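You operate a simulated robot arm through the tools that you are given. There is no shell and no other tool. Be economical: measure what you need, move in short steps, check, and stop when the job is done.

The job below is to be done with a simulated two-armed robot. You get a single attempt, and the scene is never put back.

JOB
Line up the knocked sensor, reset, bring the tote down and put its can on the control box's shelf. Set down upright: can.

It is judged by the outcome, as a careful person would: the job done as asked, and still so three seconds after it is handed in. It fails if anything else is knocked over, pushed out of place, dropped, spilled or broken.

ROBOT AND FRAMES
Two 6-joint arms with fingered hands on one trunk, on a base that drives. Base frame: it is fixed to the floor where the robot stands at the start and does not move with it; the origin is under the middle of the robot, x ahead of it, y to its left, z up. Lengths are in mm, angles in rad, forces in N, time in s.
The left shoulder is at the start at [70, 191, 1323], the right one opposite. With the tool pointing down near the work surface each hand reaches from about 280 to 720 mm from the robot's upright axis, wherever it stands, measured 20 degrees to its own side. Places, roughly: can [2000, 0, 500]; lift down button [900, -1000, 1000]; shelf on the control box [800, -800, 800]; tote [1250, -500, 1500]. Payload 4.7 kg a hand.
The tool frame of a hand sits at the grasp point between the pads (the TCP): z along the fingers, y along the line on which they close. The tips reach 36 mm beyond it. Largest opening 120 mm; the body of the gripper starts 42 mm behind the TCP. The gripper is a hand of 5 fingers: y runs from the thumb to the fingers, the wrist lies at [-18, -113, -198] in the tool frame, and closing takes about 1.5 s.
Orientation is that of the tool frame in the base frame, as a unit quaternion [x, y, z, w]. With the fingers straight down and the wrist toward the robot, the tool's x, y and z point along [0, 1, 0], [1, 0, 0] and [0, 0, -1] of the base frame.

CONTROLS
- The arms move only by the tool send_rows. It takes "left_steps", "right_steps" or both (then of equal length, played together; a hand with none holds still); each is a list of rows, each a list of 3 entries, a list of its own where there are three numbers: the turn, a rotation vector about the tool's x, y, z in rad, then the shift along the tool's x, y, z in m, then the closure, from 0 (fully open) to 1 (shut). In form: [[[rx, ry, rz], [dx, dy, dz], gripper], ...]. A call has 1 to 12 rows; each row shifts and turns the commanded pose from where the row before left it, along the tool's axes as they then stand. Each row takes 0.2 s and may step no farther than 50 mm and 0.15 rad from the row before; otherwise, or with a gripper value out of range, the whole call is refused. Where a pose cannot be reached the arm comes as near as it can. A force on the tool above 40 N (or 10 N above the force at the start of the call, whichever is more), or a blocked arm, ends the call early, and 0.2 s more pass. Each finger travels about 45 mm/s and halts on what it meets, pressing with about 32 N; the grip force reading is that of the motor and also rises with nothing between the fingers. The clock runs only during rows and for 0.2 s after the last one: add rows that do not move to give the fingers time. The reply holds the time, the measured pose of the TCP, the force on the tool along the base axes, the opening and the grip force, in the units named above and with some noise, with the torque about the TCP (base axes, N m) and any sound that the robot's microphone picked up.
- Cameras (640 x 400 px; columns grow to the right, rows downward): "scene" is now at [110, -42.6, 1522.2]; the picture's right is [-0.59, -0.81, 0.00], its down [-0.65, 0.48, -0.59] and it looks along [0.48, -0.35, -0.81] (base axes); focal length 214 px, centre (320, 200). "left" rides on the left gripper at [-73, -91, -143] in its tool frame; the picture's right is [-0.80, -0.28, 0.53], its down [0.53, -0.73, 0.42] and it looks along [0.27, 0.62, 0.74] (tool axes); focal length 234 px, centre (320, 200). "right" rides on the right gripper at [73, -91, -143] in its tool frame; the picture's right is [-0.80, 0.28, -0.53], its down [-0.53, -0.73, 0.42] and it looks along [-0.27, 0.62, 0.74] (tool axes); focal length 234 px, centre (320, 200). There is no depth. A picture from a camera that has moved, and an enlarged one, comes with that camera's place and axes in the base frame and with its lens.
- camera(camera): a new picture of that camera. No time passes.
- raise_lower(by): slides the trunk up (or, below 0, down) by that many mm; the arms and the scene camera ride with it, the base frame stays. It gives what a move gives, with no picture.
- steer(legs): drives the robot by 1 to 6 legs, each [ahead, left, turn to the left] in mm, mm and rad, along the robot's own axes; the way and the turn of a leg run together, so that a leg with both is an arc; at most 1500 mm and 3.142 rad a leg. The arms and the cameras ride along, it lands a little off, and it stops where it bumps. It gives what a move gives.
- hand_shape(shape, hand): the hand has 5 fingers and takes this shape, open, in about a second: jaw (thumb against the fingers, like two jaws); tri (thumb and two fingers); tip (a fingertip pinch); poke (one finger out to press); point (the index stretched); flat (the hand flat); cup (the hand cupped); fist (a fist). The gripper value then closes the fingers along that shape, each until it touches; the sizes above hold for jaw. It gives what a move gives, with no picture.
- aim_head(pan, tilt): turns the head with the scene camera to pan (to the left, within 1.501 rad either way) and tilt (down, from -0.506 to 1.204), counted from straight ahead of the robot. It gives what a move gives.
- close_up(camera, box): a new picture of the part [left, top, right, bottom] of that camera's present view, enlarged. No time passes.
- finish_job(): hands the job in; it is judged then, once.

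Work in short steps. Places have to be worked out from the pictures, the camera data and where the tool is seen: move nearer, look again, correct. Check each grasp and each placing, and mend what went wrong. You have 120 turns and 88 pictures in all, those below and enlarged ones among them. Open the grippers and draw the arms clear of the work before you hand the job in, unless the task says otherwise; then end with one line.

The tools are called as name(argument=value, ...) on one line, values as JSON. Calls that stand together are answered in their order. send_rows: Moves the arms, as the interface text tells. Its arguments: {"type":"object","properties":{"left_steps":{"type":"array","items":{"type":"array"}},"right_steps":{"type":"array","items":{"type":"array"}}},"required":[]} The other tools are called the same way: raise_lower (by) slides the trunk up or down; hand_shape (shape, hand) gives the hand a shape; steer (legs) drives the base; aim_head (pan, tilt) turns the head that bears the scene camera; camera (camera) takes a picture; close_up (camera, box) takes an enlarged picture of a part of a camera's view; finish_job () hands the job in.

At the start:

```text
time: 0.0
left_position: [101.9, 283.8, 449.5]
left_tcp_rot: [0.308, 0.889, -0.339, 0.023]
left_ft_force: [1.2, -0.1, -0.2]
left_moment: [0.02, -0.04, 0.01]
left_finger_gap: 120.0
left_grip_force: 0.1
left_shape: jaw
right_position: [489.4, -517.6, 1416.2]
right_tcp_rot: [0.707, 0.707, 0.0, 0.0]
right_ft_force: [-0.3, -0.4, 0.5]
right_moment: [0.02, -0.02, 0.01]
right_finger_gap: 119.6
right_grip_force: 0.1
right_shape: jaw
trunk travel left (down, up): [-800.0, 140.0]
robot x, y, heading: [2.7, -2.4, 0.001]
head pan, tilt: [-0.63, 0.939]
```

scene: 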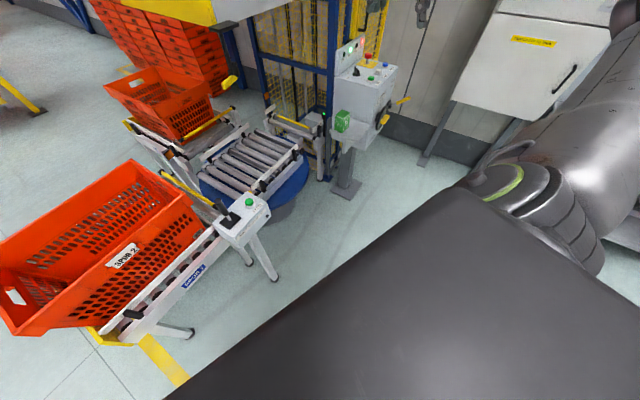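
right: 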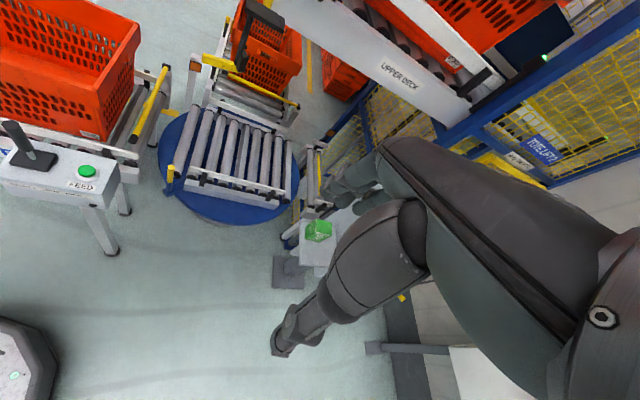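
left: 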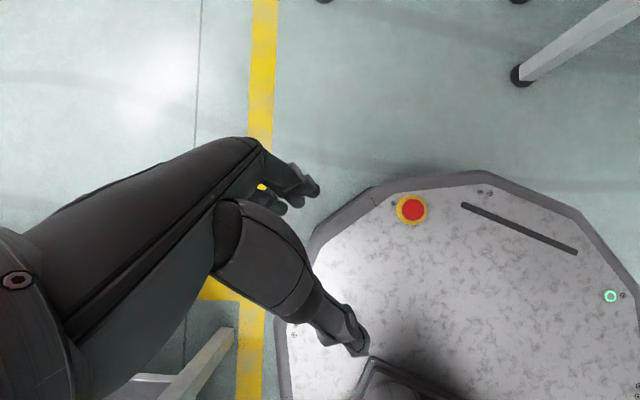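

The first pictures show a conveyor with a FEED button, a turntable, a tote lift with a control box, and an upper deck. I will look closer at the control box and ahead.

close_up(camera="scene", box=[220, 0, 440, 200])

aim_head(pan=-0.5, tilt=0.2)

camera(camera="scene")

```text
2.00 times, centred on (330, 100) of scene
camera zoom: at [110.0, -42.6, 1522.2], right [-0.59, -0.81, 0.0], down [-0.65, 0.48, -0.59], along [0.48, -0.35, -0.81], focal length 429 px, centre (300, 400)
```

zoom: 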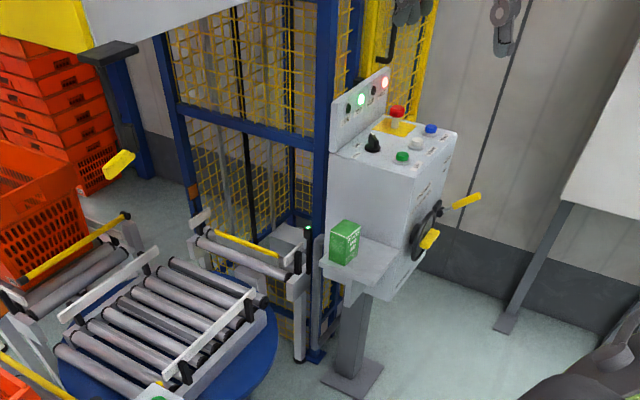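

```text
time: 1.1
left_position: [102.2, 283.5, 449.1]
left_tcp_rot: [0.307, 0.889, -0.34, 0.022]
left_ft_force: [-0.1, -0.7, -0.1]
left_moment: [0.05, -0.01, -0.02]
left_finger_gap: 119.9
left_grip_force: 0.1
left_shape: jaw
right_position: [490.0, -518.3, 1416.9]
right_tcp_rot: [0.708, 0.707, 0.0, 0.0]
right_ft_force: [0.9, 0.2, 0.6]
right_moment: [0.01, -0.03, 0.0]
right_finger_gap: 119.7
right_grip_force: 0.1
right_shape: jaw
trunk travel left (down, up): [-800.0, 140.0]
robot x, y, heading: [1.3, -0.8, 0.0]
head pan, tilt: [-0.499, 0.201]
```

```text
83 pictures are left
camera scene: at [132.5, -44.1, 1586.5], right [-0.48, -0.88, 0.0], down [-0.18, 0.1, -0.98], along [0.86, -0.47, -0.2], focal length 214 px, centre (320, 200)
```

scene: 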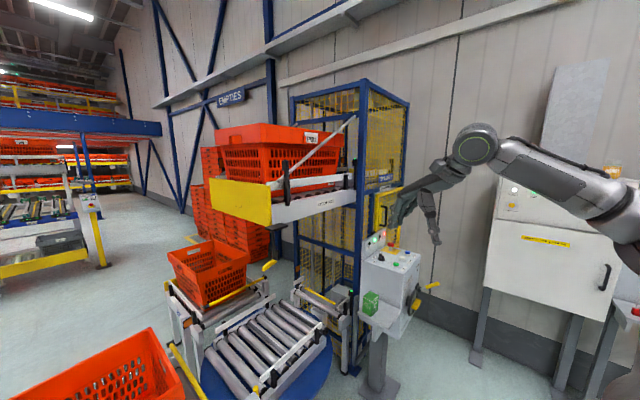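

I see the tote on the upper deck, the lift, the turntable and the control box with its crank. I zoom in on each part.

close_up(camera="scene", box=[190, 80, 430, 230])

close_up(camera="scene", box=[260, 220, 450, 400])

close_up(camera="scene", box=[150, 220, 370, 400])

```text
2.67 times, centred on (310, 155) of scene
camera zoom: at [132.5, -44.1, 1586.5], right [-0.48, -0.88, 0.0], down [-0.18, 0.1, -0.98], along [0.86, -0.47, -0.2], focal length 572 px, centre (347, 320)
```

zoom: 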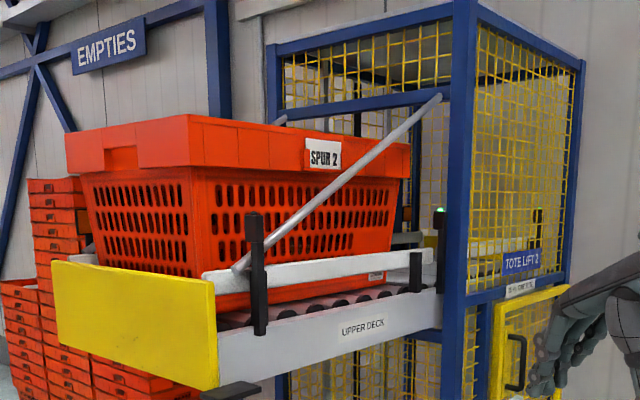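

```text
2.22 times, centred on (355, 310) of scene
camera zoom: at [132.5, -44.1, 1586.5], right [-0.48, -0.88, 0.0], down [-0.18, 0.1, -0.98], along [0.86, -0.47, -0.2], focal length 477 px, centre (242, -44)
```

zoom: 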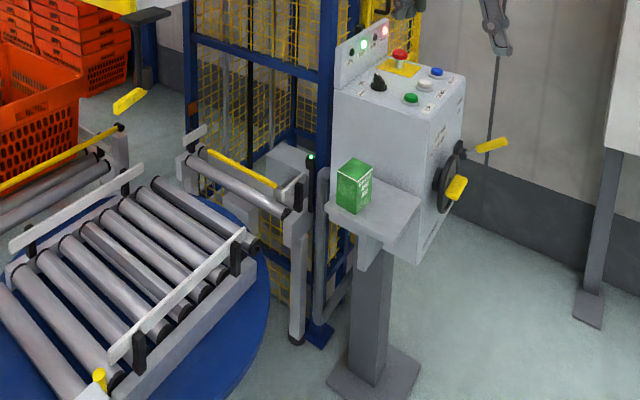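

```text
2.22 times, centred on (260, 310) of scene
camera zoom: at [132.5, -44.1, 1586.5], right [-0.48, -0.88, 0.0], down [-0.18, 0.1, -0.98], along [0.86, -0.47, -0.2], focal length 477 px, centre (453, -44)
```

zoom: 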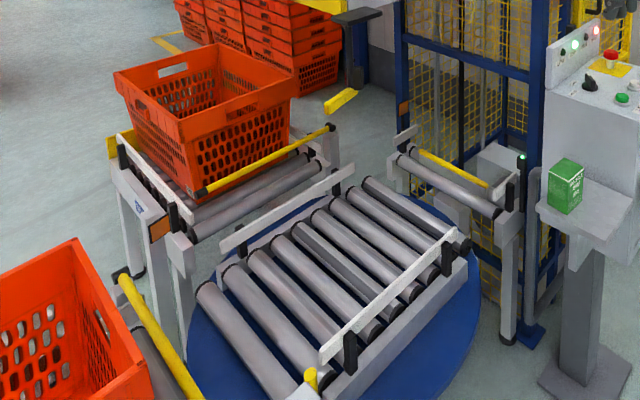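

The control box is around (800..900, -800..-1000); the sensor could be on the upper deck or lift. I raise the trunk and drive right a little to get better views.

raise_lower(by=140)

steer(legs=[[0, -450, 0]])

aim_head(pan=-0.2, tilt=0.5)

camera(camera="scene")

camera(camera="right")

```text
time: 2.8
left_position: [102.3, 282.8, 589.5]
left_tcp_rot: [0.308, 0.888, -0.34, 0.021]
left_ft_force: [-0.4, 0.6, 0.3]
left_moment: [0.01, 0.0, -0.01]
left_finger_gap: 119.7
left_grip_force: 0.1
left_shape: jaw
right_position: [488.5, -517.9, 1554.6]
right_tcp_rot: [0.707, 0.707, 0.0, 0.0]
right_ft_force: [-0.4, -0.2, 0.4]
right_moment: [0.0, -0.04, -0.02]
right_finger_gap: 119.4
right_grip_force: 0.0
right_shape: jaw
trunk travel left (down, up): [-940.0, 0.0]
robot x, y, heading: [-1.5, -2.3, 0.002]
head pan, tilt: [-0.499, 0.201]
```

```text
time: 5.5
left_position: [100.9, -163.8, 589.9]
left_tcp_rot: [0.304, 0.89, -0.341, 0.023]
left_ft_force: [-0.8, 0.5, 0.3]
left_moment: [0.03, 0.03, 0.0]
left_finger_gap: 119.9
left_grip_force: 0.1
left_shape: jaw
right_position: [496.1, -959.2, 1557.1]
right_tcp_rot: [0.703, 0.711, -0.001, 0.001]
right_ft_force: [0.4, 0.4, 0.4]
right_moment: [-0.04, 0.01, 0.02]
right_finger_gap: 119.5
right_grip_force: 0.1
right_shape: jaw
trunk travel left (down, up): [-940.0, 0.0]
robot x, y, heading: [1.5, -451.4, 0.01]
head pan, tilt: [-0.499, 0.201]
```

```text
time: 6.3
left_position: [101.8, -163.8, 589.4]
left_tcp_rot: [0.304, 0.89, -0.339, 0.022]
left_ft_force: [0.2, -0.3, -0.3]
left_moment: [0.01, 0.01, 0.02]
left_finger_gap: 119.9
left_grip_force: 0.2
left_shape: jaw
right_position: [497.6, -961.0, 1555.6]
right_tcp_rot: [0.703, 0.711, 0.0, 0.001]
right_ft_force: [0.6, 0.1, -0.5]
right_moment: [0.01, -0.01, 0.02]
right_finger_gap: 119.9
right_grip_force: 0.0
right_shape: jaw
trunk travel left (down, up): [-940.0, 0.0]
robot x, y, heading: [-1.9, -449.6, 0.013]
head pan, tilt: [-0.201, 0.499]
```

```text
79 pictures are left
camera scene: at [142.3, -465.4, 1699.0], right [-0.19, -0.98, 0.0], down [-0.47, 0.09, -0.88], along [0.86, -0.17, -0.48], focal length 214 px, centre (320, 200)
```

scene: 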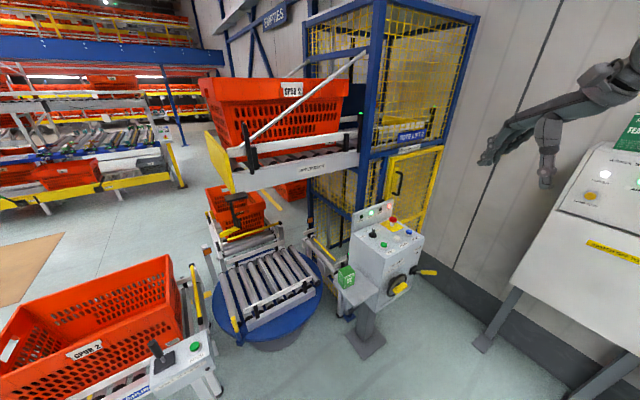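

```text
78 pictures are left
camera right: at [405.1, -890.1, 1698.1], right [0.29, -0.8, 0.52], down [-0.73, -0.54, -0.42], along [0.62, -0.26, -0.74], focal length 234 px, centre (320, 200)
```

right: 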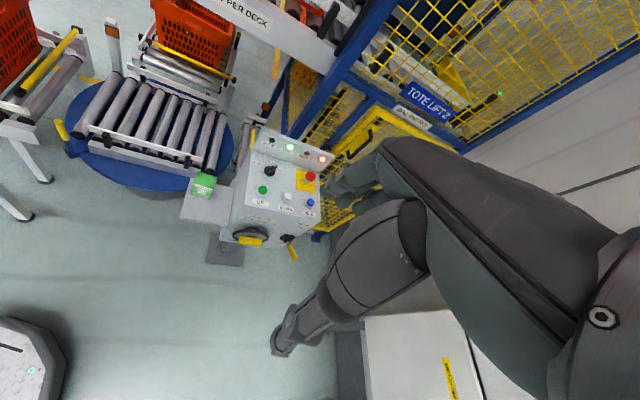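

The control panel and lift are in clear view now. I zoom in on the panel, the deck/lift, the lower transfers and the feed station.

close_up(camera="right", box=[170, 120, 350, 260])

close_up(camera="scene", box=[190, 40, 460, 210])

close_up(camera="scene", box=[180, 180, 420, 350])

```text
2.86 times, centred on (260, 190) of right
camera zoom: at [405.1, -890.1, 1698.1], right [0.29, -0.8, 0.52], down [-0.73, -0.54, -0.42], along [0.62, -0.26, -0.74], focal length 669 px, centre (491, 229)
```

zoom: 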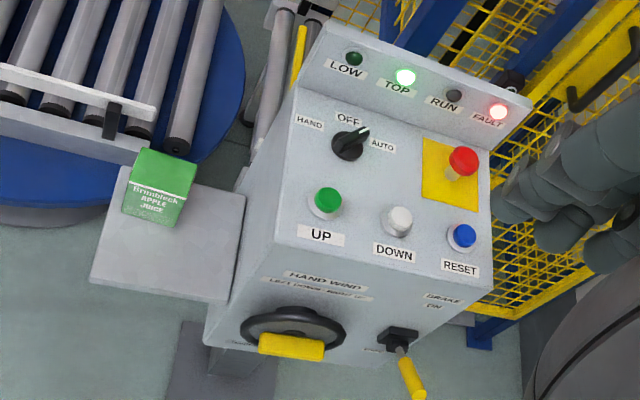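

```text
2.35 times, centred on (325, 125) of scene
camera zoom: at [142.3, -465.4, 1699.0], right [-0.19, -0.98, 0.0], down [-0.47, 0.09, -0.88], along [0.86, -0.17, -0.48], focal length 505 px, centre (308, 376)
```

zoom: 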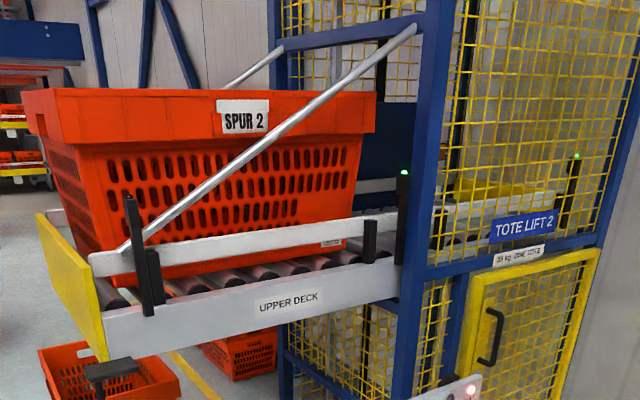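

```text
2.35 times, centred on (300, 265) of scene
camera zoom: at [142.3, -465.4, 1699.0], right [-0.19, -0.98, 0.0], down [-0.47, 0.09, -0.88], along [0.86, -0.17, -0.48], focal length 505 px, centre (367, 47)
```

zoom: 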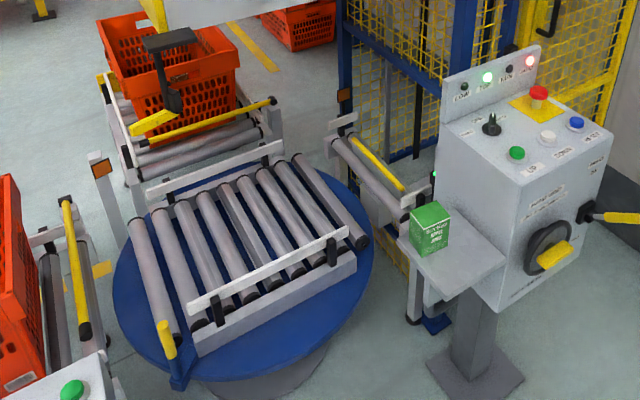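

The panel reads: TOP and FAULT lit; selector, UP, DOWN, RESET. I zoom harder to hunt for the knocked sensor around the deck and lower line.

close_up(camera="scene", box=[200, 170, 300, 240])

close_up(camera="scene", box=[330, 95, 450, 175])

close_up(camera="scene", box=[220, 110, 320, 180])

close_up(camera="right", box=[30, 0, 280, 160])

```text
5.71 times, centred on (250, 205) of scene
camera zoom: at [142.3, -465.4, 1699.0], right [-0.19, -0.98, 0.0], down [-0.47, 0.09, -0.88], along [0.86, -0.17, -0.48], focal length 1226 px, centre (720, 171)
```

zoom: 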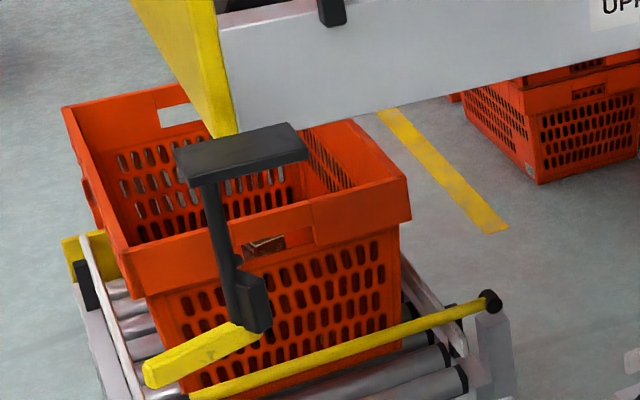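

```text
5.00 times, centred on (390, 135) of scene
camera zoom: at [142.3, -465.4, 1699.0], right [-0.19, -0.98, 0.0], down [-0.47, 0.09, -0.88], along [0.86, -0.17, -0.48], focal length 1072 px, centre (-30, 525)
```

zoom: 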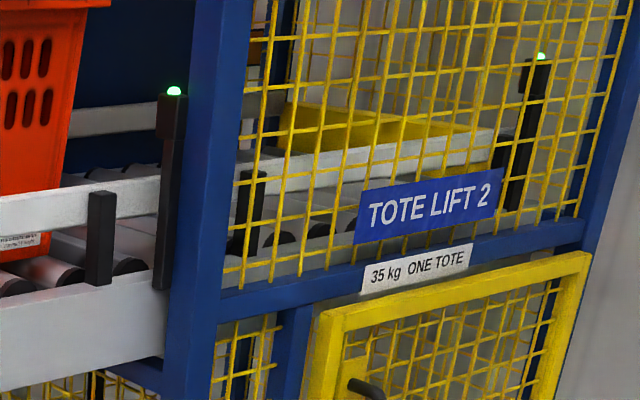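

```text
5.71 times, centred on (270, 145) of scene
camera zoom: at [142.3, -465.4, 1699.0], right [-0.19, -0.98, 0.0], down [-0.47, 0.09, -0.88], along [0.86, -0.17, -0.48], focal length 1226 px, centre (606, 514)
```

zoom: 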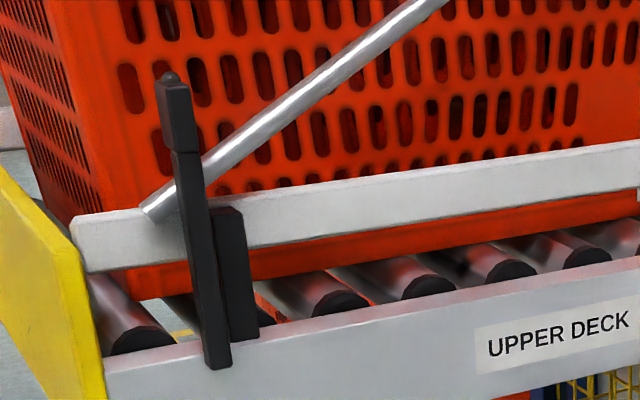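

```text
2.50 times, centred on (155, 80) of right
camera zoom: at [405.1, -890.1, 1698.1], right [0.29, -0.8, 0.52], down [-0.73, -0.54, -0.42], along [0.62, -0.26, -0.74], focal length 585 px, centre (732, 500)
```

zoom: 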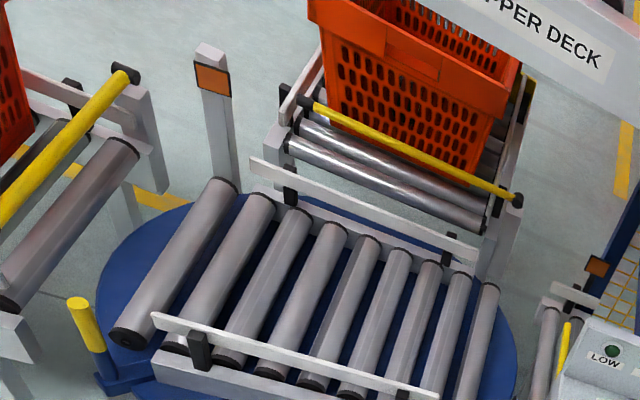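

The deck-end photo-eye (left end of the upper deck, LED dark) looks knocked askew, near (1060,-370,1540). I drive a bit closer to check that and look from the hand cameras.

steer(legs=[[200, 0, 0]])

aim_head(pan=0.0, tilt=0.2)

camera(camera="scene")

close_up(camera="scene", box=[230, 80, 420, 200])

```text
time: 7.9
left_position: [299.5, -161.1, 589.9]
left_tcp_rot: [0.305, 0.889, -0.34, 0.024]
left_ft_force: [0.1, 0.0, -0.5]
left_moment: [0.01, -0.01, 0.02]
left_finger_gap: 120.1
left_grip_force: 0.1
left_shape: jaw
right_position: [690.2, -959.9, 1556.7]
right_tcp_rot: [0.704, 0.71, 0.001, 0.0]
right_ft_force: [-0.8, 0.0, 0.2]
right_moment: [0.0, -0.05, 0.01]
right_finger_gap: 120.0
right_grip_force: 0.2
right_shape: jaw
trunk travel left (down, up): [-940.0, 0.0]
robot x, y, heading: [198.4, -450.0, 0.012]
head pan, tilt: [-0.201, 0.499]
```

```text
time: 8.7
left_position: [299.9, -161.2, 590.1]
left_tcp_rot: [0.304, 0.889, -0.341, 0.022]
left_ft_force: [0.0, -0.2, 1.3]
left_moment: [0.0, -0.01, -0.01]
left_finger_gap: 119.4
left_grip_force: 0.1
left_shape: jaw
right_position: [697.6, -959.0, 1554.1]
right_tcp_rot: [0.703, 0.711, 0.0, -0.001]
right_ft_force: [0.0, 0.6, 0.6]
right_moment: [0.01, 0.03, -0.01]
right_finger_gap: 119.6
right_grip_force: 0.1
right_shape: jaw
trunk travel left (down, up): [-940.0, 0.0]
robot x, y, heading: [201.1, -445.9, 0.007]
head pan, tilt: [0.0, 0.201]
```

```text
70 pictures are left
camera scene: at [347.0, -444.7, 1726.4], right [0.01, -1.0, 0.0], down [-0.2, 0.0, -0.98], along [0.98, 0.01, -0.2], focal length 214 px, centre (320, 200)
```

scene: 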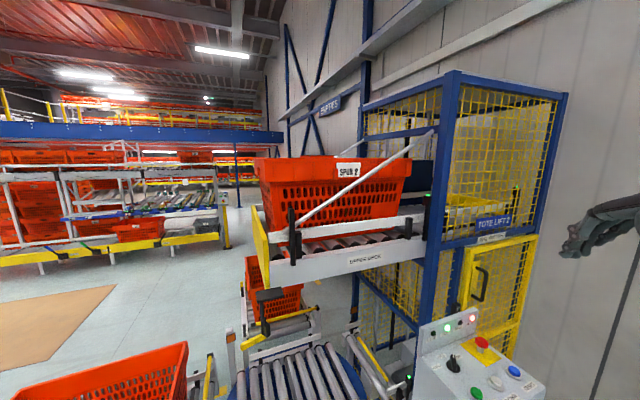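

```text
3.33 times, centred on (325, 140) of scene
camera zoom: at [347.0, -444.7, 1726.4], right [0.01, -1.0, 0.0], down [-0.2, 0.0, -0.98], along [0.98, 0.01, -0.2], focal length 715 px, centre (303, 400)
```

zoom: 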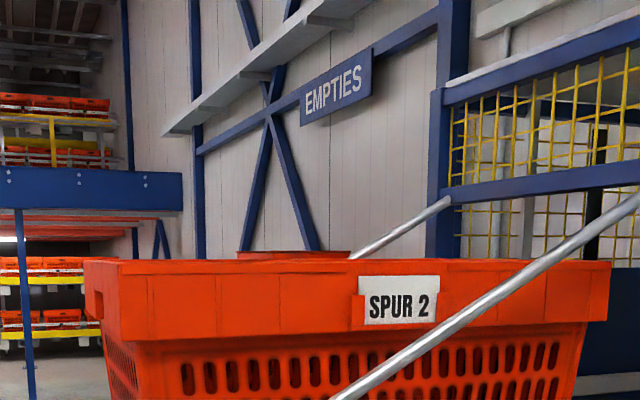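

Triangulating puts the askew photo-eye at about (1065,-345,1540). I bring the right hand to about (840,-410,1600) so its camera looks at the sensor.

send_rows(right_steps=[[[0, 0, 0], [0.046, 0.011, -0.004], 0], [[0, 0, 0], [0.046, 0.011, -0.004], 0], [[0, 0, 0], [0.046, 0.011, -0.004], 0], [[0, 0, 0], [0.046, 0.011, -0.004], 0], [[0, 0, 0], [0.046, 0.011, -0.004], 0], [[0, 0, 0], [0.046, 0.011, -0.004], 0], [[0, 0, 0], [0.046, 0.011, -0.004], 0], [[0, 0, 0], [0.046, 0.011, -0.004], 0], [[0, 0, 0], [0.046, 0.011, -0.004], 0], [[0, 0, 0], [0.046, 0.011, -0.004], 0], [[0, 0, 0], [0.046, 0.011, -0.004], 0], [[0, 0, 0], [0.046, 0.011, -0.004], 0]])

camera(camera="right")

```text
time: 11.3
left_position: [299.8, -161.8, 591.2]
left_tcp_rot: [0.304, 0.889, -0.341, 0.023]
left_ft_force: [-0.2, -0.3, -0.1]
left_moment: [0.0, 0.01, -0.02]
left_finger_gap: 119.7
left_grip_force: 0.1
left_shape: jaw
right_position: [660.3, -804.2, 1475.9]
right_tcp_rot: [0.703, 0.711, 0.001, 0.0]
right_ft_force: [-1.2, -0.2, -0.1]
right_moment: [0.0, -0.01, -0.01]
right_finger_gap: 120.0
right_grip_force: 0.1
right_shape: jaw
right hand out of reach, approached as far as the arm can: row 2, 3, 4, 5, 6, 7, 8, 9, 10, 11, 12
trunk travel left (down, up): [-940.0, 0.0]
robot x, y, heading: [200.8, -446.1, 0.016]
head pan, tilt: [0.0, 0.201]
```

```text
68 pictures are left
camera right: at [568.9, -733.9, 1618.7], right [0.29, -0.8, 0.52], down [-0.73, -0.54, -0.43], along [0.63, -0.26, -0.74], focal length 234 px, centre (320, 200)
```

right: 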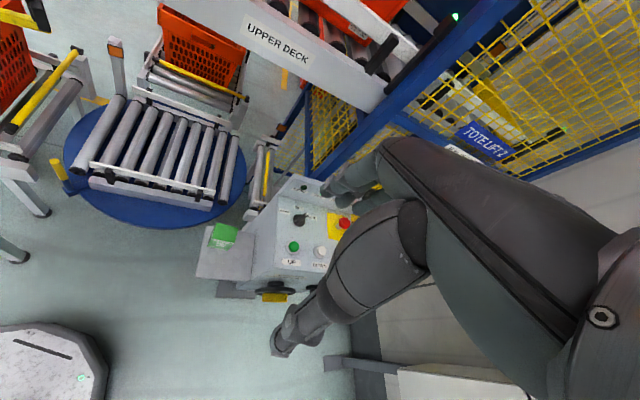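

The palm-down pose is out of reach that high; I'll pitch the hand forward later. First a strong zoom of the sensor from the head, with the lift-side sensor for comparison.

close_up(camera="scene", box=[260, 190, 350, 270])

close_up(camera="scene", box=[390, 180, 480, 260])

```text
5.00 times, centred on (305, 230) of scene
camera zoom: at [345.0, -444.6, 1726.6], right [0.01, -1.0, 0.0], down [-0.2, 0.0, -0.98], along [0.98, 0.01, -0.2], focal length 1072 px, centre (395, 50)
```

zoom: 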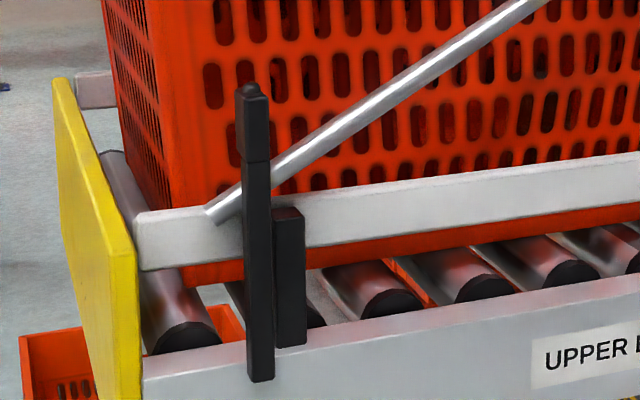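

```text
5.00 times, centred on (435, 220) of scene
camera zoom: at [345.0, -444.6, 1726.6], right [0.01, -1.0, 0.0], down [-0.2, 0.0, -0.98], along [0.98, 0.01, -0.2], focal length 1072 px, centre (-255, 100)
```

zoom: 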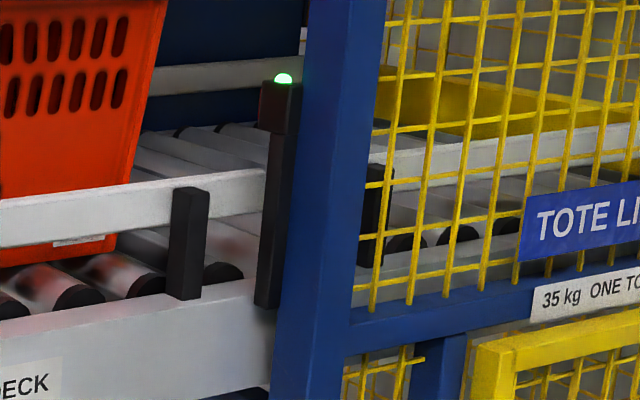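

The deck-end eye is straight (dark because the tote blocks it), so the knocked sensor is likely the bracket hanging under the deck's left end with the yellow tab. I pitch the right hand up so its camera looks ahead and check how its pose responds.

send_rows(right_steps=[[[-0.15, 0, 0], [0, 0, 0], 0], [[-0.15, 0, 0], [0, 0, 0], 0], [[-0.15, 0, 0], [0, 0, 0], 0], [[-0.15, 0, 0], [0, 0, 0], 0], [[-0.15, 0, 0], [0, 0, 0], 0], [[-0.15, 0, 0], [0, 0, 0], 0]])

```text
time: 12.7
left_position: [300.1, -161.2, 590.2]
left_tcp_rot: [0.304, 0.89, -0.34, 0.021]
left_ft_force: [0.1, -0.3, 0.6]
left_moment: [-0.02, -0.02, -0.03]
left_finger_gap: 119.7
left_grip_force: 0.1
left_shape: jaw
right_position: [759.5, -840.8, 1511.2]
right_tcp_rot: [0.637, 0.639, 0.306, 0.303]
right_ft_force: [0.6, 1.6, 1.2]
right_moment: [-0.05, 0.07, 0.03]
right_finger_gap: 119.8
right_grip_force: 0.0
right_shape: jaw
right hand out of reach, approached as far as the arm can: row 2, 3, 4, 5, 6
trunk travel left (down, up): [-940.0, 0.0]
robot x, y, heading: [200.8, -446.7, 0.01]
head pan, tilt: [0.0, 0.201]
```

The hand is now pitched; I shift it left, back and down to look under the deck.

send_rows(right_steps=[[[0, 0, 0], [0.035, -0.0232, 0.0108], 0], [[0, 0, 0], [0.035, -0.0232, 0.0108], 0], [[0, 0, 0], [0.035, -0.0232, 0.0108], 0], [[0, 0, 0], [0.035, -0.0232, 0.0108], 0], [[0, 0, 0], [0.035, -0.0232, 0.0108], 0], [[0, 0, 0], [0.035, -0.0232, 0.0108], 0], [[0, 0, 0], [0.035, -0.0232, 0.0108], 0], [[0, 0, 0], [0.035, -0.0232, 0.0108], 0], [[0, 0, 0], [0.035, -0.0232, 0.0108], 0], [[0, 0, 0], [0.035, -0.0232, 0.0108], 0]])

camera(camera="right")

```text
time: 14.9
left_position: [299.5, -162.8, 590.2]
left_tcp_rot: [0.304, 0.89, -0.34, 0.022]
left_ft_force: [0.3, -1.0, -0.7]
left_moment: [-0.01, -0.01, 0.01]
left_finger_gap: 119.7
left_grip_force: 0.2
left_shape: jaw
right_position: [749.8, -847.0, 1398.9]
right_tcp_rot: [0.634, 0.64, 0.309, 0.305]
right_ft_force: [-0.2, -0.3, 0.2]
right_moment: [-0.01, -0.02, 0.0]
right_finger_gap: 119.8
right_grip_force: 0.0
right_shape: jaw
right hand out of reach, approached as far as the arm can: row 1, 2, 3, 4, 5, 6, 7, 8, 9, 10
trunk travel left (down, up): [-940.0, 0.0]
robot x, y, heading: [201.2, -447.2, 0.009]
head pan, tilt: [0.0, 0.201]
```

```text
65 pictures are left
camera right: at [580.5, -776.8, 1415.9], right [-0.23, -0.81, 0.55], down [-0.12, -0.53, -0.84], along [0.97, -0.26, 0.03], focal length 234 px, centre (320, 200)
```

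right: 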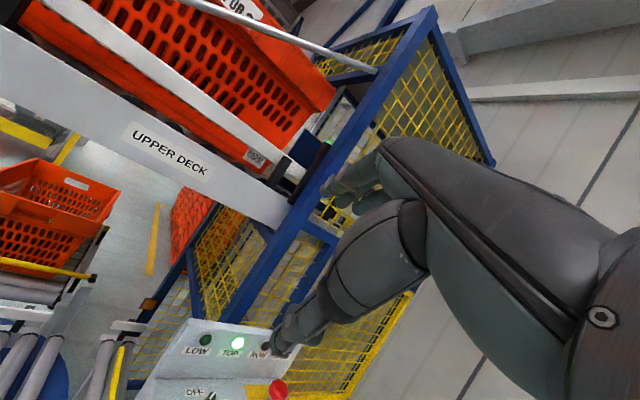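

The commanded pose accumulated too far left. I bring the command back to about (720,-400,1300).

send_rows(right_steps=[[[0, 0, 0], [-0.043, -0.009, -0.001], 0], [[0, 0, 0], [-0.043, -0.009, -0.001], 0], [[0, 0, 0], [-0.043, -0.009, -0.001], 0], [[0, 0, 0], [-0.043, -0.009, -0.001], 0], [[0, 0, 0], [-0.043, -0.009, -0.001], 0], [[0, 0, 0], [-0.043, -0.009, -0.001], 0], [[0, 0, 0], [-0.043, -0.009, -0.001], 0], [[0, 0, 0], [-0.043, -0.009, -0.001], 0]])

camera(camera="right")

```text
time: 16.7
left_position: [300.9, -162.1, 589.1]
left_tcp_rot: [0.304, 0.889, -0.34, 0.023]
left_ft_force: [-0.3, -0.4, 0.3]
left_moment: [-0.01, -0.05, 0.02]
left_finger_gap: 119.7
left_grip_force: 0.1
left_shape: jaw
right_position: [750.0, -1012.1, 1328.4]
right_tcp_rot: [0.635, 0.639, 0.309, 0.306]
right_ft_force: [0.3, 0.1, -0.3]
right_moment: [0.06, -0.01, 0.02]
right_finger_gap: 119.9
right_grip_force: 0.0
right_shape: jaw
right hand out of reach, approached as far as the arm can: row 2, 3, 4, 5, 6, 7, 8
trunk travel left (down, up): [-940.0, 0.0]
robot x, y, heading: [200.8, -447.5, 0.009]
head pan, tilt: [0.0, 0.201]
```

```text
64 pictures are left
camera right: at [580.1, -941.2, 1345.6], right [-0.23, -0.81, 0.54], down [-0.12, -0.53, -0.84], along [0.97, -0.26, 0.03], focal length 234 px, centre (320, 200)
```

right: 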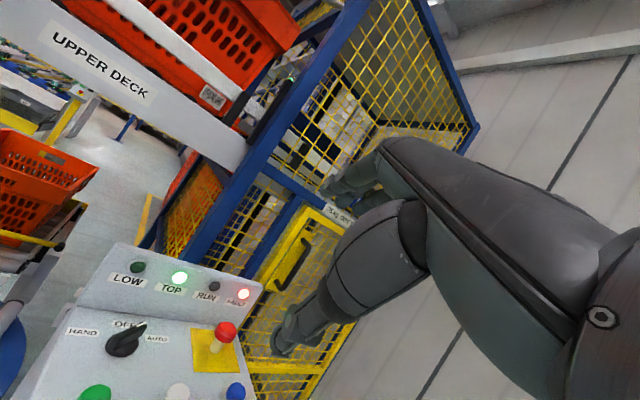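

Each call starts from the measured pose; the arm can't fold closer than ~350 mm to the shoulder, so more standoff is needed. I raise the left hand out of the way so the trunk can be lowered, and back the base up.

send_rows(left_steps=[[[0, 0, 0], [-0.004, -0.003, -0.04], 0], [[0, 0, 0], [-0.004, -0.003, -0.04], 0], [[0, 0, 0], [-0.004, -0.003, -0.04], 0], [[0, 0, 0], [-0.004, -0.003, -0.04], 0], [[0, 0, 0], [-0.004, -0.003, -0.04], 0], [[0, 0, 0], [-0.004, -0.003, -0.04], 0], [[0, 0, 0], [-0.004, -0.003, -0.04], 0], [[0, 0, 0], [-0.004, -0.003, -0.04], 0], [[0, 0, 0], [-0.004, -0.003, -0.04], 0], [[0, 0, 0], [-0.004, -0.003, -0.04], 0], [[0, 0, 0], [-0.004, -0.003, -0.04], 0], [[0, 0, 0], [-0.004, -0.003, -0.04], 0]])

steer(legs=[[-200, 0, 0]])

raise_lower(by=-500)

aim_head(pan=0.0, tilt=0.1)

camera(camera="scene")

```text
time: 19.3
left_position: [399.6, 88.9, 991.2]
left_tcp_rot: [0.304, 0.89, -0.341, 0.022]
left_ft_force: [-0.8, 0.2, 0.1]
left_moment: [-0.01, 0.0, -0.03]
left_finger_gap: 120.0
left_grip_force: 0.1
left_shape: jaw
right_position: [750.9, -1010.8, 1328.4]
right_tcp_rot: [0.634, 0.64, 0.309, 0.306]
right_ft_force: [0.7, 0.2, 0.3]
right_moment: [-0.01, 0.0, 0.05]
right_finger_gap: 119.9
right_grip_force: 0.1
right_shape: jaw
trunk travel left (down, up): [-940.0, 0.0]
robot x, y, heading: [205.7, -447.8, 0.004]
head pan, tilt: [0.0, 0.201]
```

```text
time: 20.9
left_position: [203.8, 87.9, 991.5]
left_tcp_rot: [0.304, 0.889, -0.341, 0.021]
left_ft_force: [0.3, 0.2, -0.4]
left_moment: [-0.03, 0.03, -0.03]
left_finger_gap: 119.8
left_grip_force: 0.0
left_shape: jaw
right_position: [552.8, -1013.1, 1327.6]
right_tcp_rot: [0.634, 0.639, 0.308, 0.307]
right_ft_force: [1.5, -0.3, -0.2]
right_moment: [0.02, -0.01, 0.02]
right_finger_gap: 120.0
right_grip_force: 0.1
right_shape: jaw
trunk travel left (down, up): [-940.0, 0.0]
robot x, y, heading: [3.5, -448.1, 0.004]
head pan, tilt: [0.0, 0.201]
```

```text
refused: -500 is not a number from -400 to 400
```

```text
time: 21.5
left_position: [201.6, 87.3, 991.7]
left_tcp_rot: [0.304, 0.889, -0.34, 0.022]
left_ft_force: [0.6, -0.7, -0.1]
left_moment: [-0.01, 0.01, 0.0]
left_finger_gap: 119.8
left_grip_force: 0.0
left_shape: jaw
right_position: [549.5, -1014.3, 1328.5]
right_tcp_rot: [0.635, 0.639, 0.307, 0.306]
right_ft_force: [0.7, -0.7, 0.2]
right_moment: [0.0, -0.06, 0.02]
right_finger_gap: 120.1
right_grip_force: 0.0
right_shape: jaw
trunk travel left (down, up): [-940.0, 0.0]
robot x, y, heading: [7.1, -449.1, 0.009]
head pan, tilt: [0.0, 0.099]
```

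```text
63 pictures are left
camera scene: at [146.7, -446.6, 1735.8], right [0.01, -1.0, 0.0], down [-0.1, 0.0, -0.99], along [0.99, 0.01, -0.1], focal length 214 px, centre (320, 200)
```

scene: 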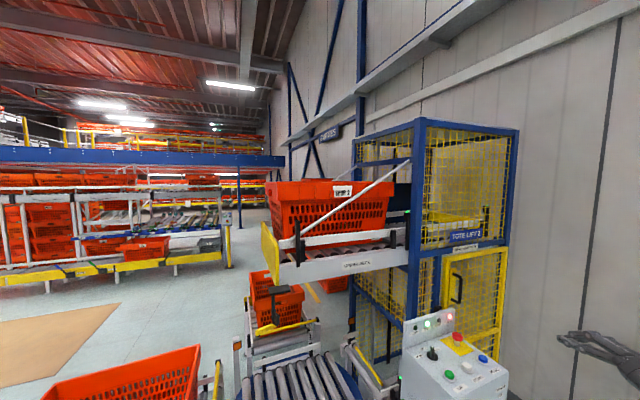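

I lower the trunk 400 for a view beneath the deck; the right hand stays ~150 mm short of the control box.

raise_lower(by=-380)

aim_head(pan=0.0, tilt=0.2)

camera(camera="scene")

close_up(camera="scene", box=[230, 130, 380, 240])

```text
time: 25.2
left_position: [200.3, 86.5, 613.4]
left_tcp_rot: [0.305, 0.889, -0.34, 0.023]
left_ft_force: [-0.7, 0.0, 0.3]
left_moment: [-0.01, 0.02, 0.03]
left_finger_gap: 119.9
left_grip_force: 0.1
left_shape: jaw
right_position: [548.8, -1013.5, 947.7]
right_tcp_rot: [0.634, 0.64, 0.308, 0.306]
right_ft_force: [1.2, -0.2, -0.5]
right_moment: [0.0, 0.03, 0.0]
right_finger_gap: 120.0
right_grip_force: 0.1
right_shape: jaw
trunk travel left (down, up): [-560.0, 380.0]
robot x, y, heading: [3.8, -446.7, 0.011]
head pan, tilt: [0.0, 0.099]
```

```text
time: 25.9
left_position: [201.0, 87.4, 610.8]
left_tcp_rot: [0.305, 0.889, -0.34, 0.023]
left_ft_force: [-0.1, -0.1, -0.1]
left_moment: [0.05, -0.01, 0.0]
left_finger_gap: 120.1
left_grip_force: 0.0
left_shape: jaw
right_position: [549.8, -1012.8, 949.5]
right_tcp_rot: [0.634, 0.64, 0.308, 0.306]
right_ft_force: [0.3, -1.3, 0.4]
right_moment: [0.03, -0.01, -0.01]
right_finger_gap: 120.3
right_grip_force: 0.1
right_shape: jaw
trunk travel left (down, up): [-560.0, 380.0]
robot x, y, heading: [4.4, -448.7, 0.003]
head pan, tilt: [0.0, 0.201]
```

```text
62 pictures are left
camera scene: at [146.7, -446.3, 1346.6], right [0.01, -1.0, 0.0], down [-0.2, 0.0, -0.98], along [0.98, 0.01, -0.2], focal length 214 px, centre (320, 200)
```

scene: 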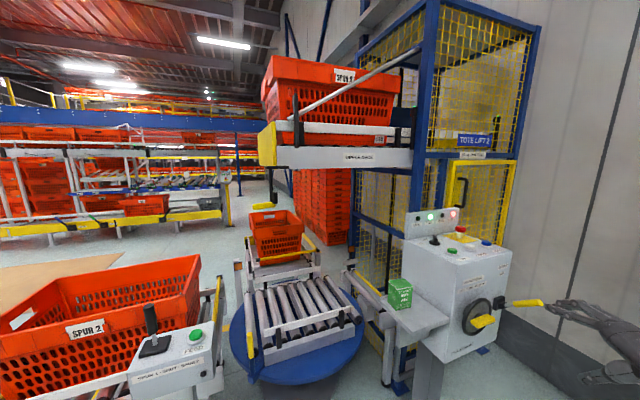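

```text
3.64 times, centred on (305, 185) of scene
camera zoom: at [146.7, -446.3, 1346.6], right [0.01, -1.0, 0.0], down [-0.2, 0.0, -0.98], along [0.98, 0.01, -0.2], focal length 780 px, centre (374, 254)
```

zoom: 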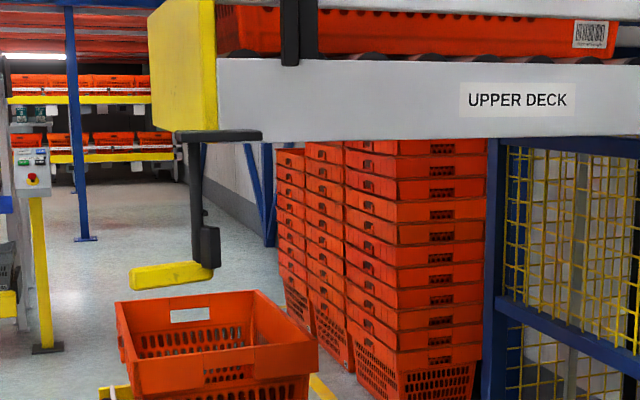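

The hanging bracket is clear now: plate under the deck, stem, a sensor box and a yellow swing tab. I zoom in on it, the lower line and the feed station label.

close_up(camera="scene", box=[250, 155, 310, 215])

close_up(camera="scene", box=[220, 230, 420, 390])

close_up(camera="scene", box=[60, 280, 240, 400])

close_up(camera="scene", box=[390, 200, 560, 370])

```text
6.67 times, centred on (280, 185) of scene
camera zoom: at [146.7, -446.3, 1346.6], right [0.01, -1.0, 0.0], down [-0.2, 0.0, -0.98], along [0.98, 0.01, -0.2], focal length 1430 px, centre (587, 300)
```

zoom: 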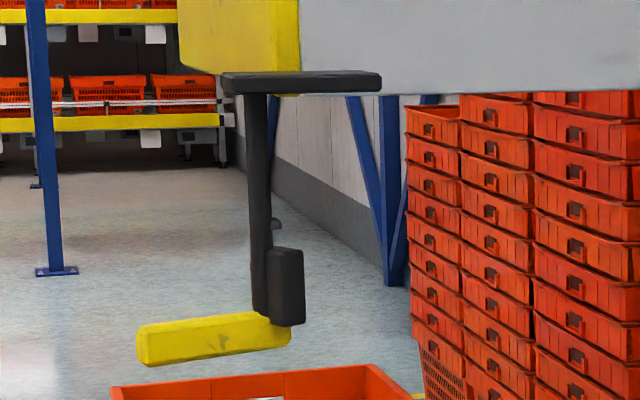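

```text
2.50 times, centred on (320, 310) of scene
camera zoom: at [146.7, -446.3, 1346.6], right [0.01, -1.0, 0.0], down [-0.2, 0.0, -0.98], along [0.98, 0.01, -0.2], focal length 536 px, centre (320, -75)
```

zoom: 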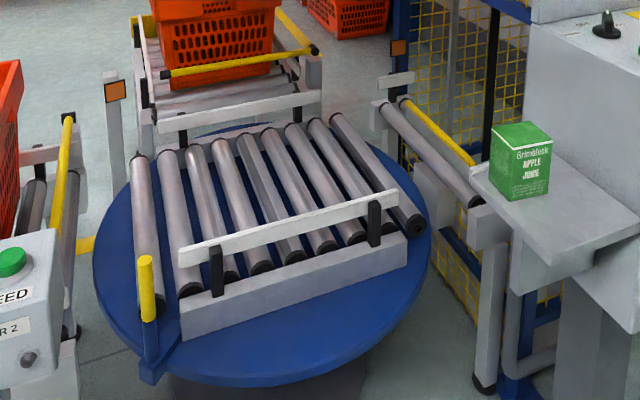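

```text
3.33 times, centred on (150, 340) of scene
camera zoom: at [146.7, -446.3, 1346.6], right [0.01, -1.0, 0.0], down [-0.2, 0.0, -0.98], along [0.98, 0.01, -0.2], focal length 715 px, centre (887, -267)
```

zoom: 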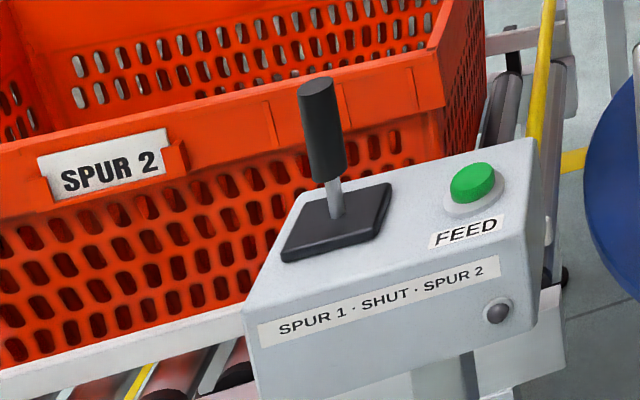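

```text
2.35 times, centred on (475, 285) of scene
camera zoom: at [146.7, -446.3, 1346.6], right [0.01, -1.0, 0.0], down [-0.2, 0.0, -0.98], along [0.98, 0.01, -0.2], focal length 505 px, centre (-45, 0)
```

zoom: 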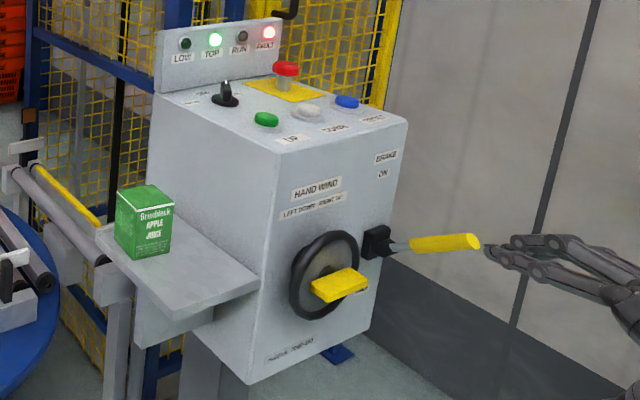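

The sensor box hangs at about (975,-280,1155) by triangulation. I take the right hand up and around to about (700,-450,1150), whose camera will face it.

send_rows(right_steps=[[[0, 0, 0], [0.0266, 0.0324, -0.0098], 0], [[0, 0, 0], [0.0266, 0.0324, -0.0098], 0], [[0, 0, 0], [0.0266, 0.0324, -0.0098], 0], [[0, 0, 0], [0.0266, 0.0324, -0.0098], 0], [[0, 0, 0], [0.0266, 0.0324, -0.0098], 0], [[0, 0, 0], [0.0266, 0.0324, -0.0098], 0], [[0, 0, 0], [0.0266, 0.0324, -0.0098], 0], [[0, 0, 0], [0.0266, 0.0324, -0.0098], 0]])

send_rows(right_steps=[[[0, 0, 0], [0.0438, -0.001, 0.0088], 0], [[0, 0, 0], [0.0438, -0.001, 0.0088], 0], [[0, 0, 0], [0.0438, -0.001, 0.0088], 0], [[0, 0, 0], [0.0438, -0.001, 0.0088], 0], [[0, 0, 0], [0.0438, -0.001, 0.0088], 0], [[0, 0, 0], [0.0438, -0.001, 0.0088], 0], [[0, 0, 0], [0.0438, -0.001, 0.0088], 0], [[0, 0, 0], [0.0438, -0.001, 0.0088], 0]])

camera(camera="right")

```text
time: 27.7
left_position: [199.7, 87.5, 611.8]
left_tcp_rot: [0.305, 0.889, -0.34, 0.023]
left_ft_force: [-0.4, 0.4, 0.0]
left_moment: [-0.05, -0.03, 0.01]
left_finger_gap: 119.9
left_grip_force: 0.0
left_shape: jaw
right_position: [610.3, -830.9, 1206.2]
right_tcp_rot: [0.634, 0.639, 0.309, 0.307]
right_ft_force: [-0.3, -0.3, 0.6]
right_moment: [-0.01, 0.03, -0.01]
right_finger_gap: 120.0
right_grip_force: 0.0
right_shape: jaw
right hand out of reach, approached as far as the arm can: row 1, 6, 7, 8
trunk travel left (down, up): [-560.0, 380.0]
robot x, y, heading: [2.2, -447.3, 0.006]
head pan, tilt: [0.0, 0.201]
```

```text
time: 29.5
left_position: [201.8, 86.4, 611.5]
left_tcp_rot: [0.305, 0.889, -0.34, 0.023]
left_ft_force: [0.0, 0.1, -0.5]
left_moment: [-0.02, -0.02, -0.03]
left_finger_gap: 119.9
left_grip_force: 0.0
left_shape: jaw
right_position: [553.0, -794.3, 1197.0]
right_tcp_rot: [0.635, 0.639, 0.308, 0.307]
right_ft_force: [0.2, -0.4, 0.2]
right_moment: [-0.02, -0.01, -0.01]
right_finger_gap: 120.0
right_grip_force: 0.1
right_shape: jaw
right hand out of reach, approached as far as the arm can: row 1, 2, 3, 4, 5, 6, 7, 8
trunk travel left (down, up): [-560.0, 380.0]
robot x, y, heading: [3.5, -449.7, 0.005]
head pan, tilt: [0.0, 0.201]
```

```text
56 pictures are left
camera right: at [383.9, -723.4, 1214.6], right [-0.23, -0.81, 0.55], down [-0.12, -0.53, -0.84], along [0.97, -0.26, 0.03], focal length 234 px, centre (320, 200)
```

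right: 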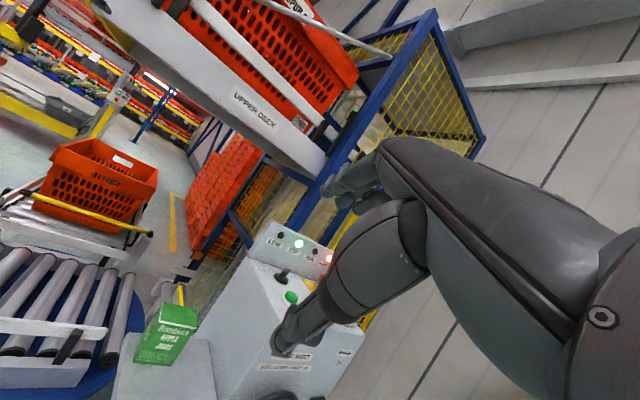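

The right arm isn't suited to reach left; the left arm suits the sensor if the robot stands further right. I raise the trunk and move base right/ahead.

raise_lower(by=300)

steer(legs=[[120, -110, 0]])

send_rows(left_steps=[[[-0.0594, 0.0676, 0.109], [0, 0, 0], 0], [[-0.0594, 0.0676, 0.109], [0, 0, 0], 0], [[-0.0594, 0.0676, 0.109], [0, 0, 0], 0], [[-0.0594, 0.0676, 0.109], [0, 0, 0], 0], [[-0.0594, 0.0676, 0.109], [0, 0, 0], 0], [[-0.0594, 0.0676, 0.109], [0, 0, 0], 0], [[-0.0594, 0.0676, 0.109], [0, 0, 0], 0], [[-0.0594, 0.0676, 0.109], [0, 0, 0], 0]])

```text
time: 32.5
left_position: [200.9, 87.5, 912.1]
left_tcp_rot: [0.304, 0.89, -0.34, 0.022]
left_ft_force: [0.1, -0.6, -0.1]
left_moment: [-0.03, 0.0, 0.01]
left_finger_gap: 119.8
left_grip_force: 0.1
left_shape: jaw
right_position: [553.1, -793.8, 1497.3]
right_tcp_rot: [0.635, 0.639, 0.308, 0.307]
right_ft_force: [-0.5, -0.2, -0.5]
right_moment: [0.0, -0.01, 0.04]
right_finger_gap: 119.9
right_grip_force: 0.2
right_shape: jaw
trunk travel left (down, up): [-860.0, 80.0]
robot x, y, heading: [5.2, -446.7, 0.01]
head pan, tilt: [0.0, 0.201]
```

```text
time: 33.9
left_position: [320.9, -19.3, 910.3]
left_tcp_rot: [0.305, 0.889, -0.341, 0.023]
left_ft_force: [0.7, 0.0, -1.0]
left_moment: [0.04, -0.02, 0.0]
left_finger_gap: 119.9
left_grip_force: 0.0
left_shape: jaw
right_position: [673.9, -899.8, 1499.7]
right_tcp_rot: [0.633, 0.64, 0.308, 0.308]
right_ft_force: [-0.2, 1.0, 0.1]
right_moment: [-0.02, 0.03, -0.02]
right_finger_gap: 120.1
right_grip_force: 0.0
right_shape: jaw
trunk travel left (down, up): [-860.0, 80.0]
robot x, y, heading: [124.8, -554.1, 0.011]
head pan, tilt: [0.0, 0.201]
```

```text
time: 35.7
left_position: [321.9, -20.1, 911.0]
left_tcp_rot: [0.707, 0.707, 0.0, 0.0]
left_ft_force: [0.7, 0.3, -0.6]
left_moment: [0.01, -0.03, 0.01]
left_finger_gap: 119.9
left_grip_force: 0.1
left_shape: jaw
right_position: [675.3, -900.2, 1498.6]
right_tcp_rot: [0.634, 0.64, 0.308, 0.306]
right_ft_force: [0.0, 0.0, -0.5]
right_moment: [0.02, 0.05, 0.04]
right_finger_gap: 119.9
right_grip_force: 0.1
right_shape: jaw
trunk travel left (down, up): [-860.0, 80.0]
robot x, y, heading: [124.9, -557.8, 0.011]
head pan, tilt: [0.0, 0.201]
```

Left hand is pointing down now. I move it to about (620,-260,1130), clear of the FEED box, and view the sensor.

send_rows(left_steps=[[[0, 0, 0], [-0.024, 0.0298, -0.0219], 0], [[0, 0, 0], [-0.024, 0.0298, -0.0219], 0], [[0, 0, 0], [-0.024, 0.0298, -0.0219], 0], [[0, 0, 0], [-0.024, 0.0298, -0.0219], 0], [[0, 0, 0], [-0.024, 0.0298, -0.0219], 0], [[0, 0, 0], [-0.024, 0.0298, -0.0219], 0], [[0, 0, 0], [-0.024, 0.0298, -0.0219], 0], [[0, 0, 0], [-0.024, 0.0298, -0.0219], 0], [[0, 0, 0], [-0.024, 0.0298, -0.0219], 0], [[0, 0, 0], [-0.024, 0.0298, -0.0219], 0]])

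camera(camera="left")

```text
time: 37.9
left_position: [640.4, -234.6, 1110.4]
left_tcp_rot: [0.706, 0.708, -0.001, 0.001]
left_ft_force: [1.1, -0.5, -0.7]
left_moment: [-0.02, -0.01, -0.04]
left_finger_gap: 120.0
left_grip_force: 0.1
left_shape: jaw
left hand out of reach, approached as far as the arm can: row 4, 5, 6, 10
right_position: [678.7, -903.0, 1496.6]
right_tcp_rot: [0.634, 0.64, 0.308, 0.305]
right_ft_force: [-0.9, 0.5, -0.9]
right_moment: [0.01, 0.0, 0.03]
right_finger_gap: 119.8
right_grip_force: 0.0
right_shape: jaw
trunk travel left (down, up): [-860.0, 80.0]
robot x, y, heading: [126.7, -558.2, 0.003]
head pan, tilt: [0.0, 0.201]
```

```text
55 pictures are left
camera left: at [547.0, -307.9, 1254.0], right [-0.28, -0.81, -0.52], down [-0.73, 0.53, -0.43], along [0.62, 0.27, -0.74], focal length 234 px, centre (320, 200)
```

left: 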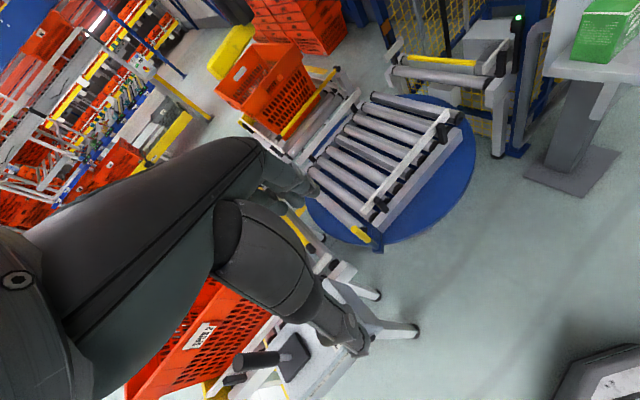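

The yellow tab is at the top of the left view; I zoom in on it and the scene view of it.

close_up(camera="left", box=[180, 0, 280, 80])

close_up(camera="scene", box=[180, 180, 320, 320])

```text
5.00 times, centred on (230, 40) of left
camera zoom: at [547.0, -307.9, 1254.0], right [-0.28, -0.81, -0.52], down [-0.73, 0.53, -0.43], along [0.62, 0.27, -0.74], focal length 1171 px, centre (770, 1000)
```

zoom: 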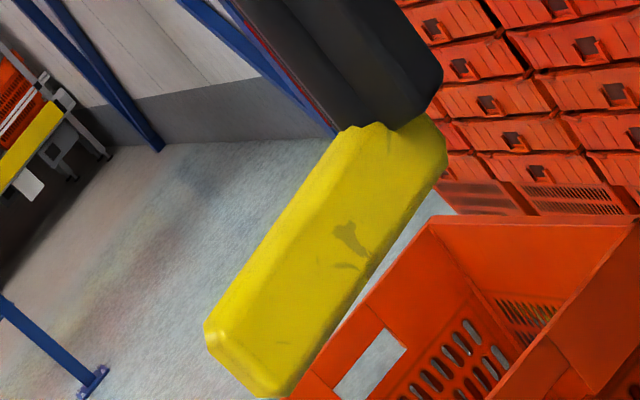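

```text
2.86 times, centred on (250, 250) of scene
camera zoom: at [272.0, -555.5, 1646.3], right [0.01, -1.0, 0.0], down [-0.2, 0.0, -0.98], along [0.98, 0.01, -0.2], focal length 613 px, centre (520, 57)
```

zoom: 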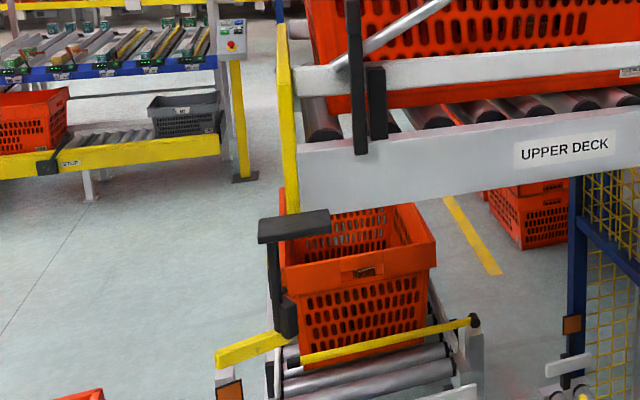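

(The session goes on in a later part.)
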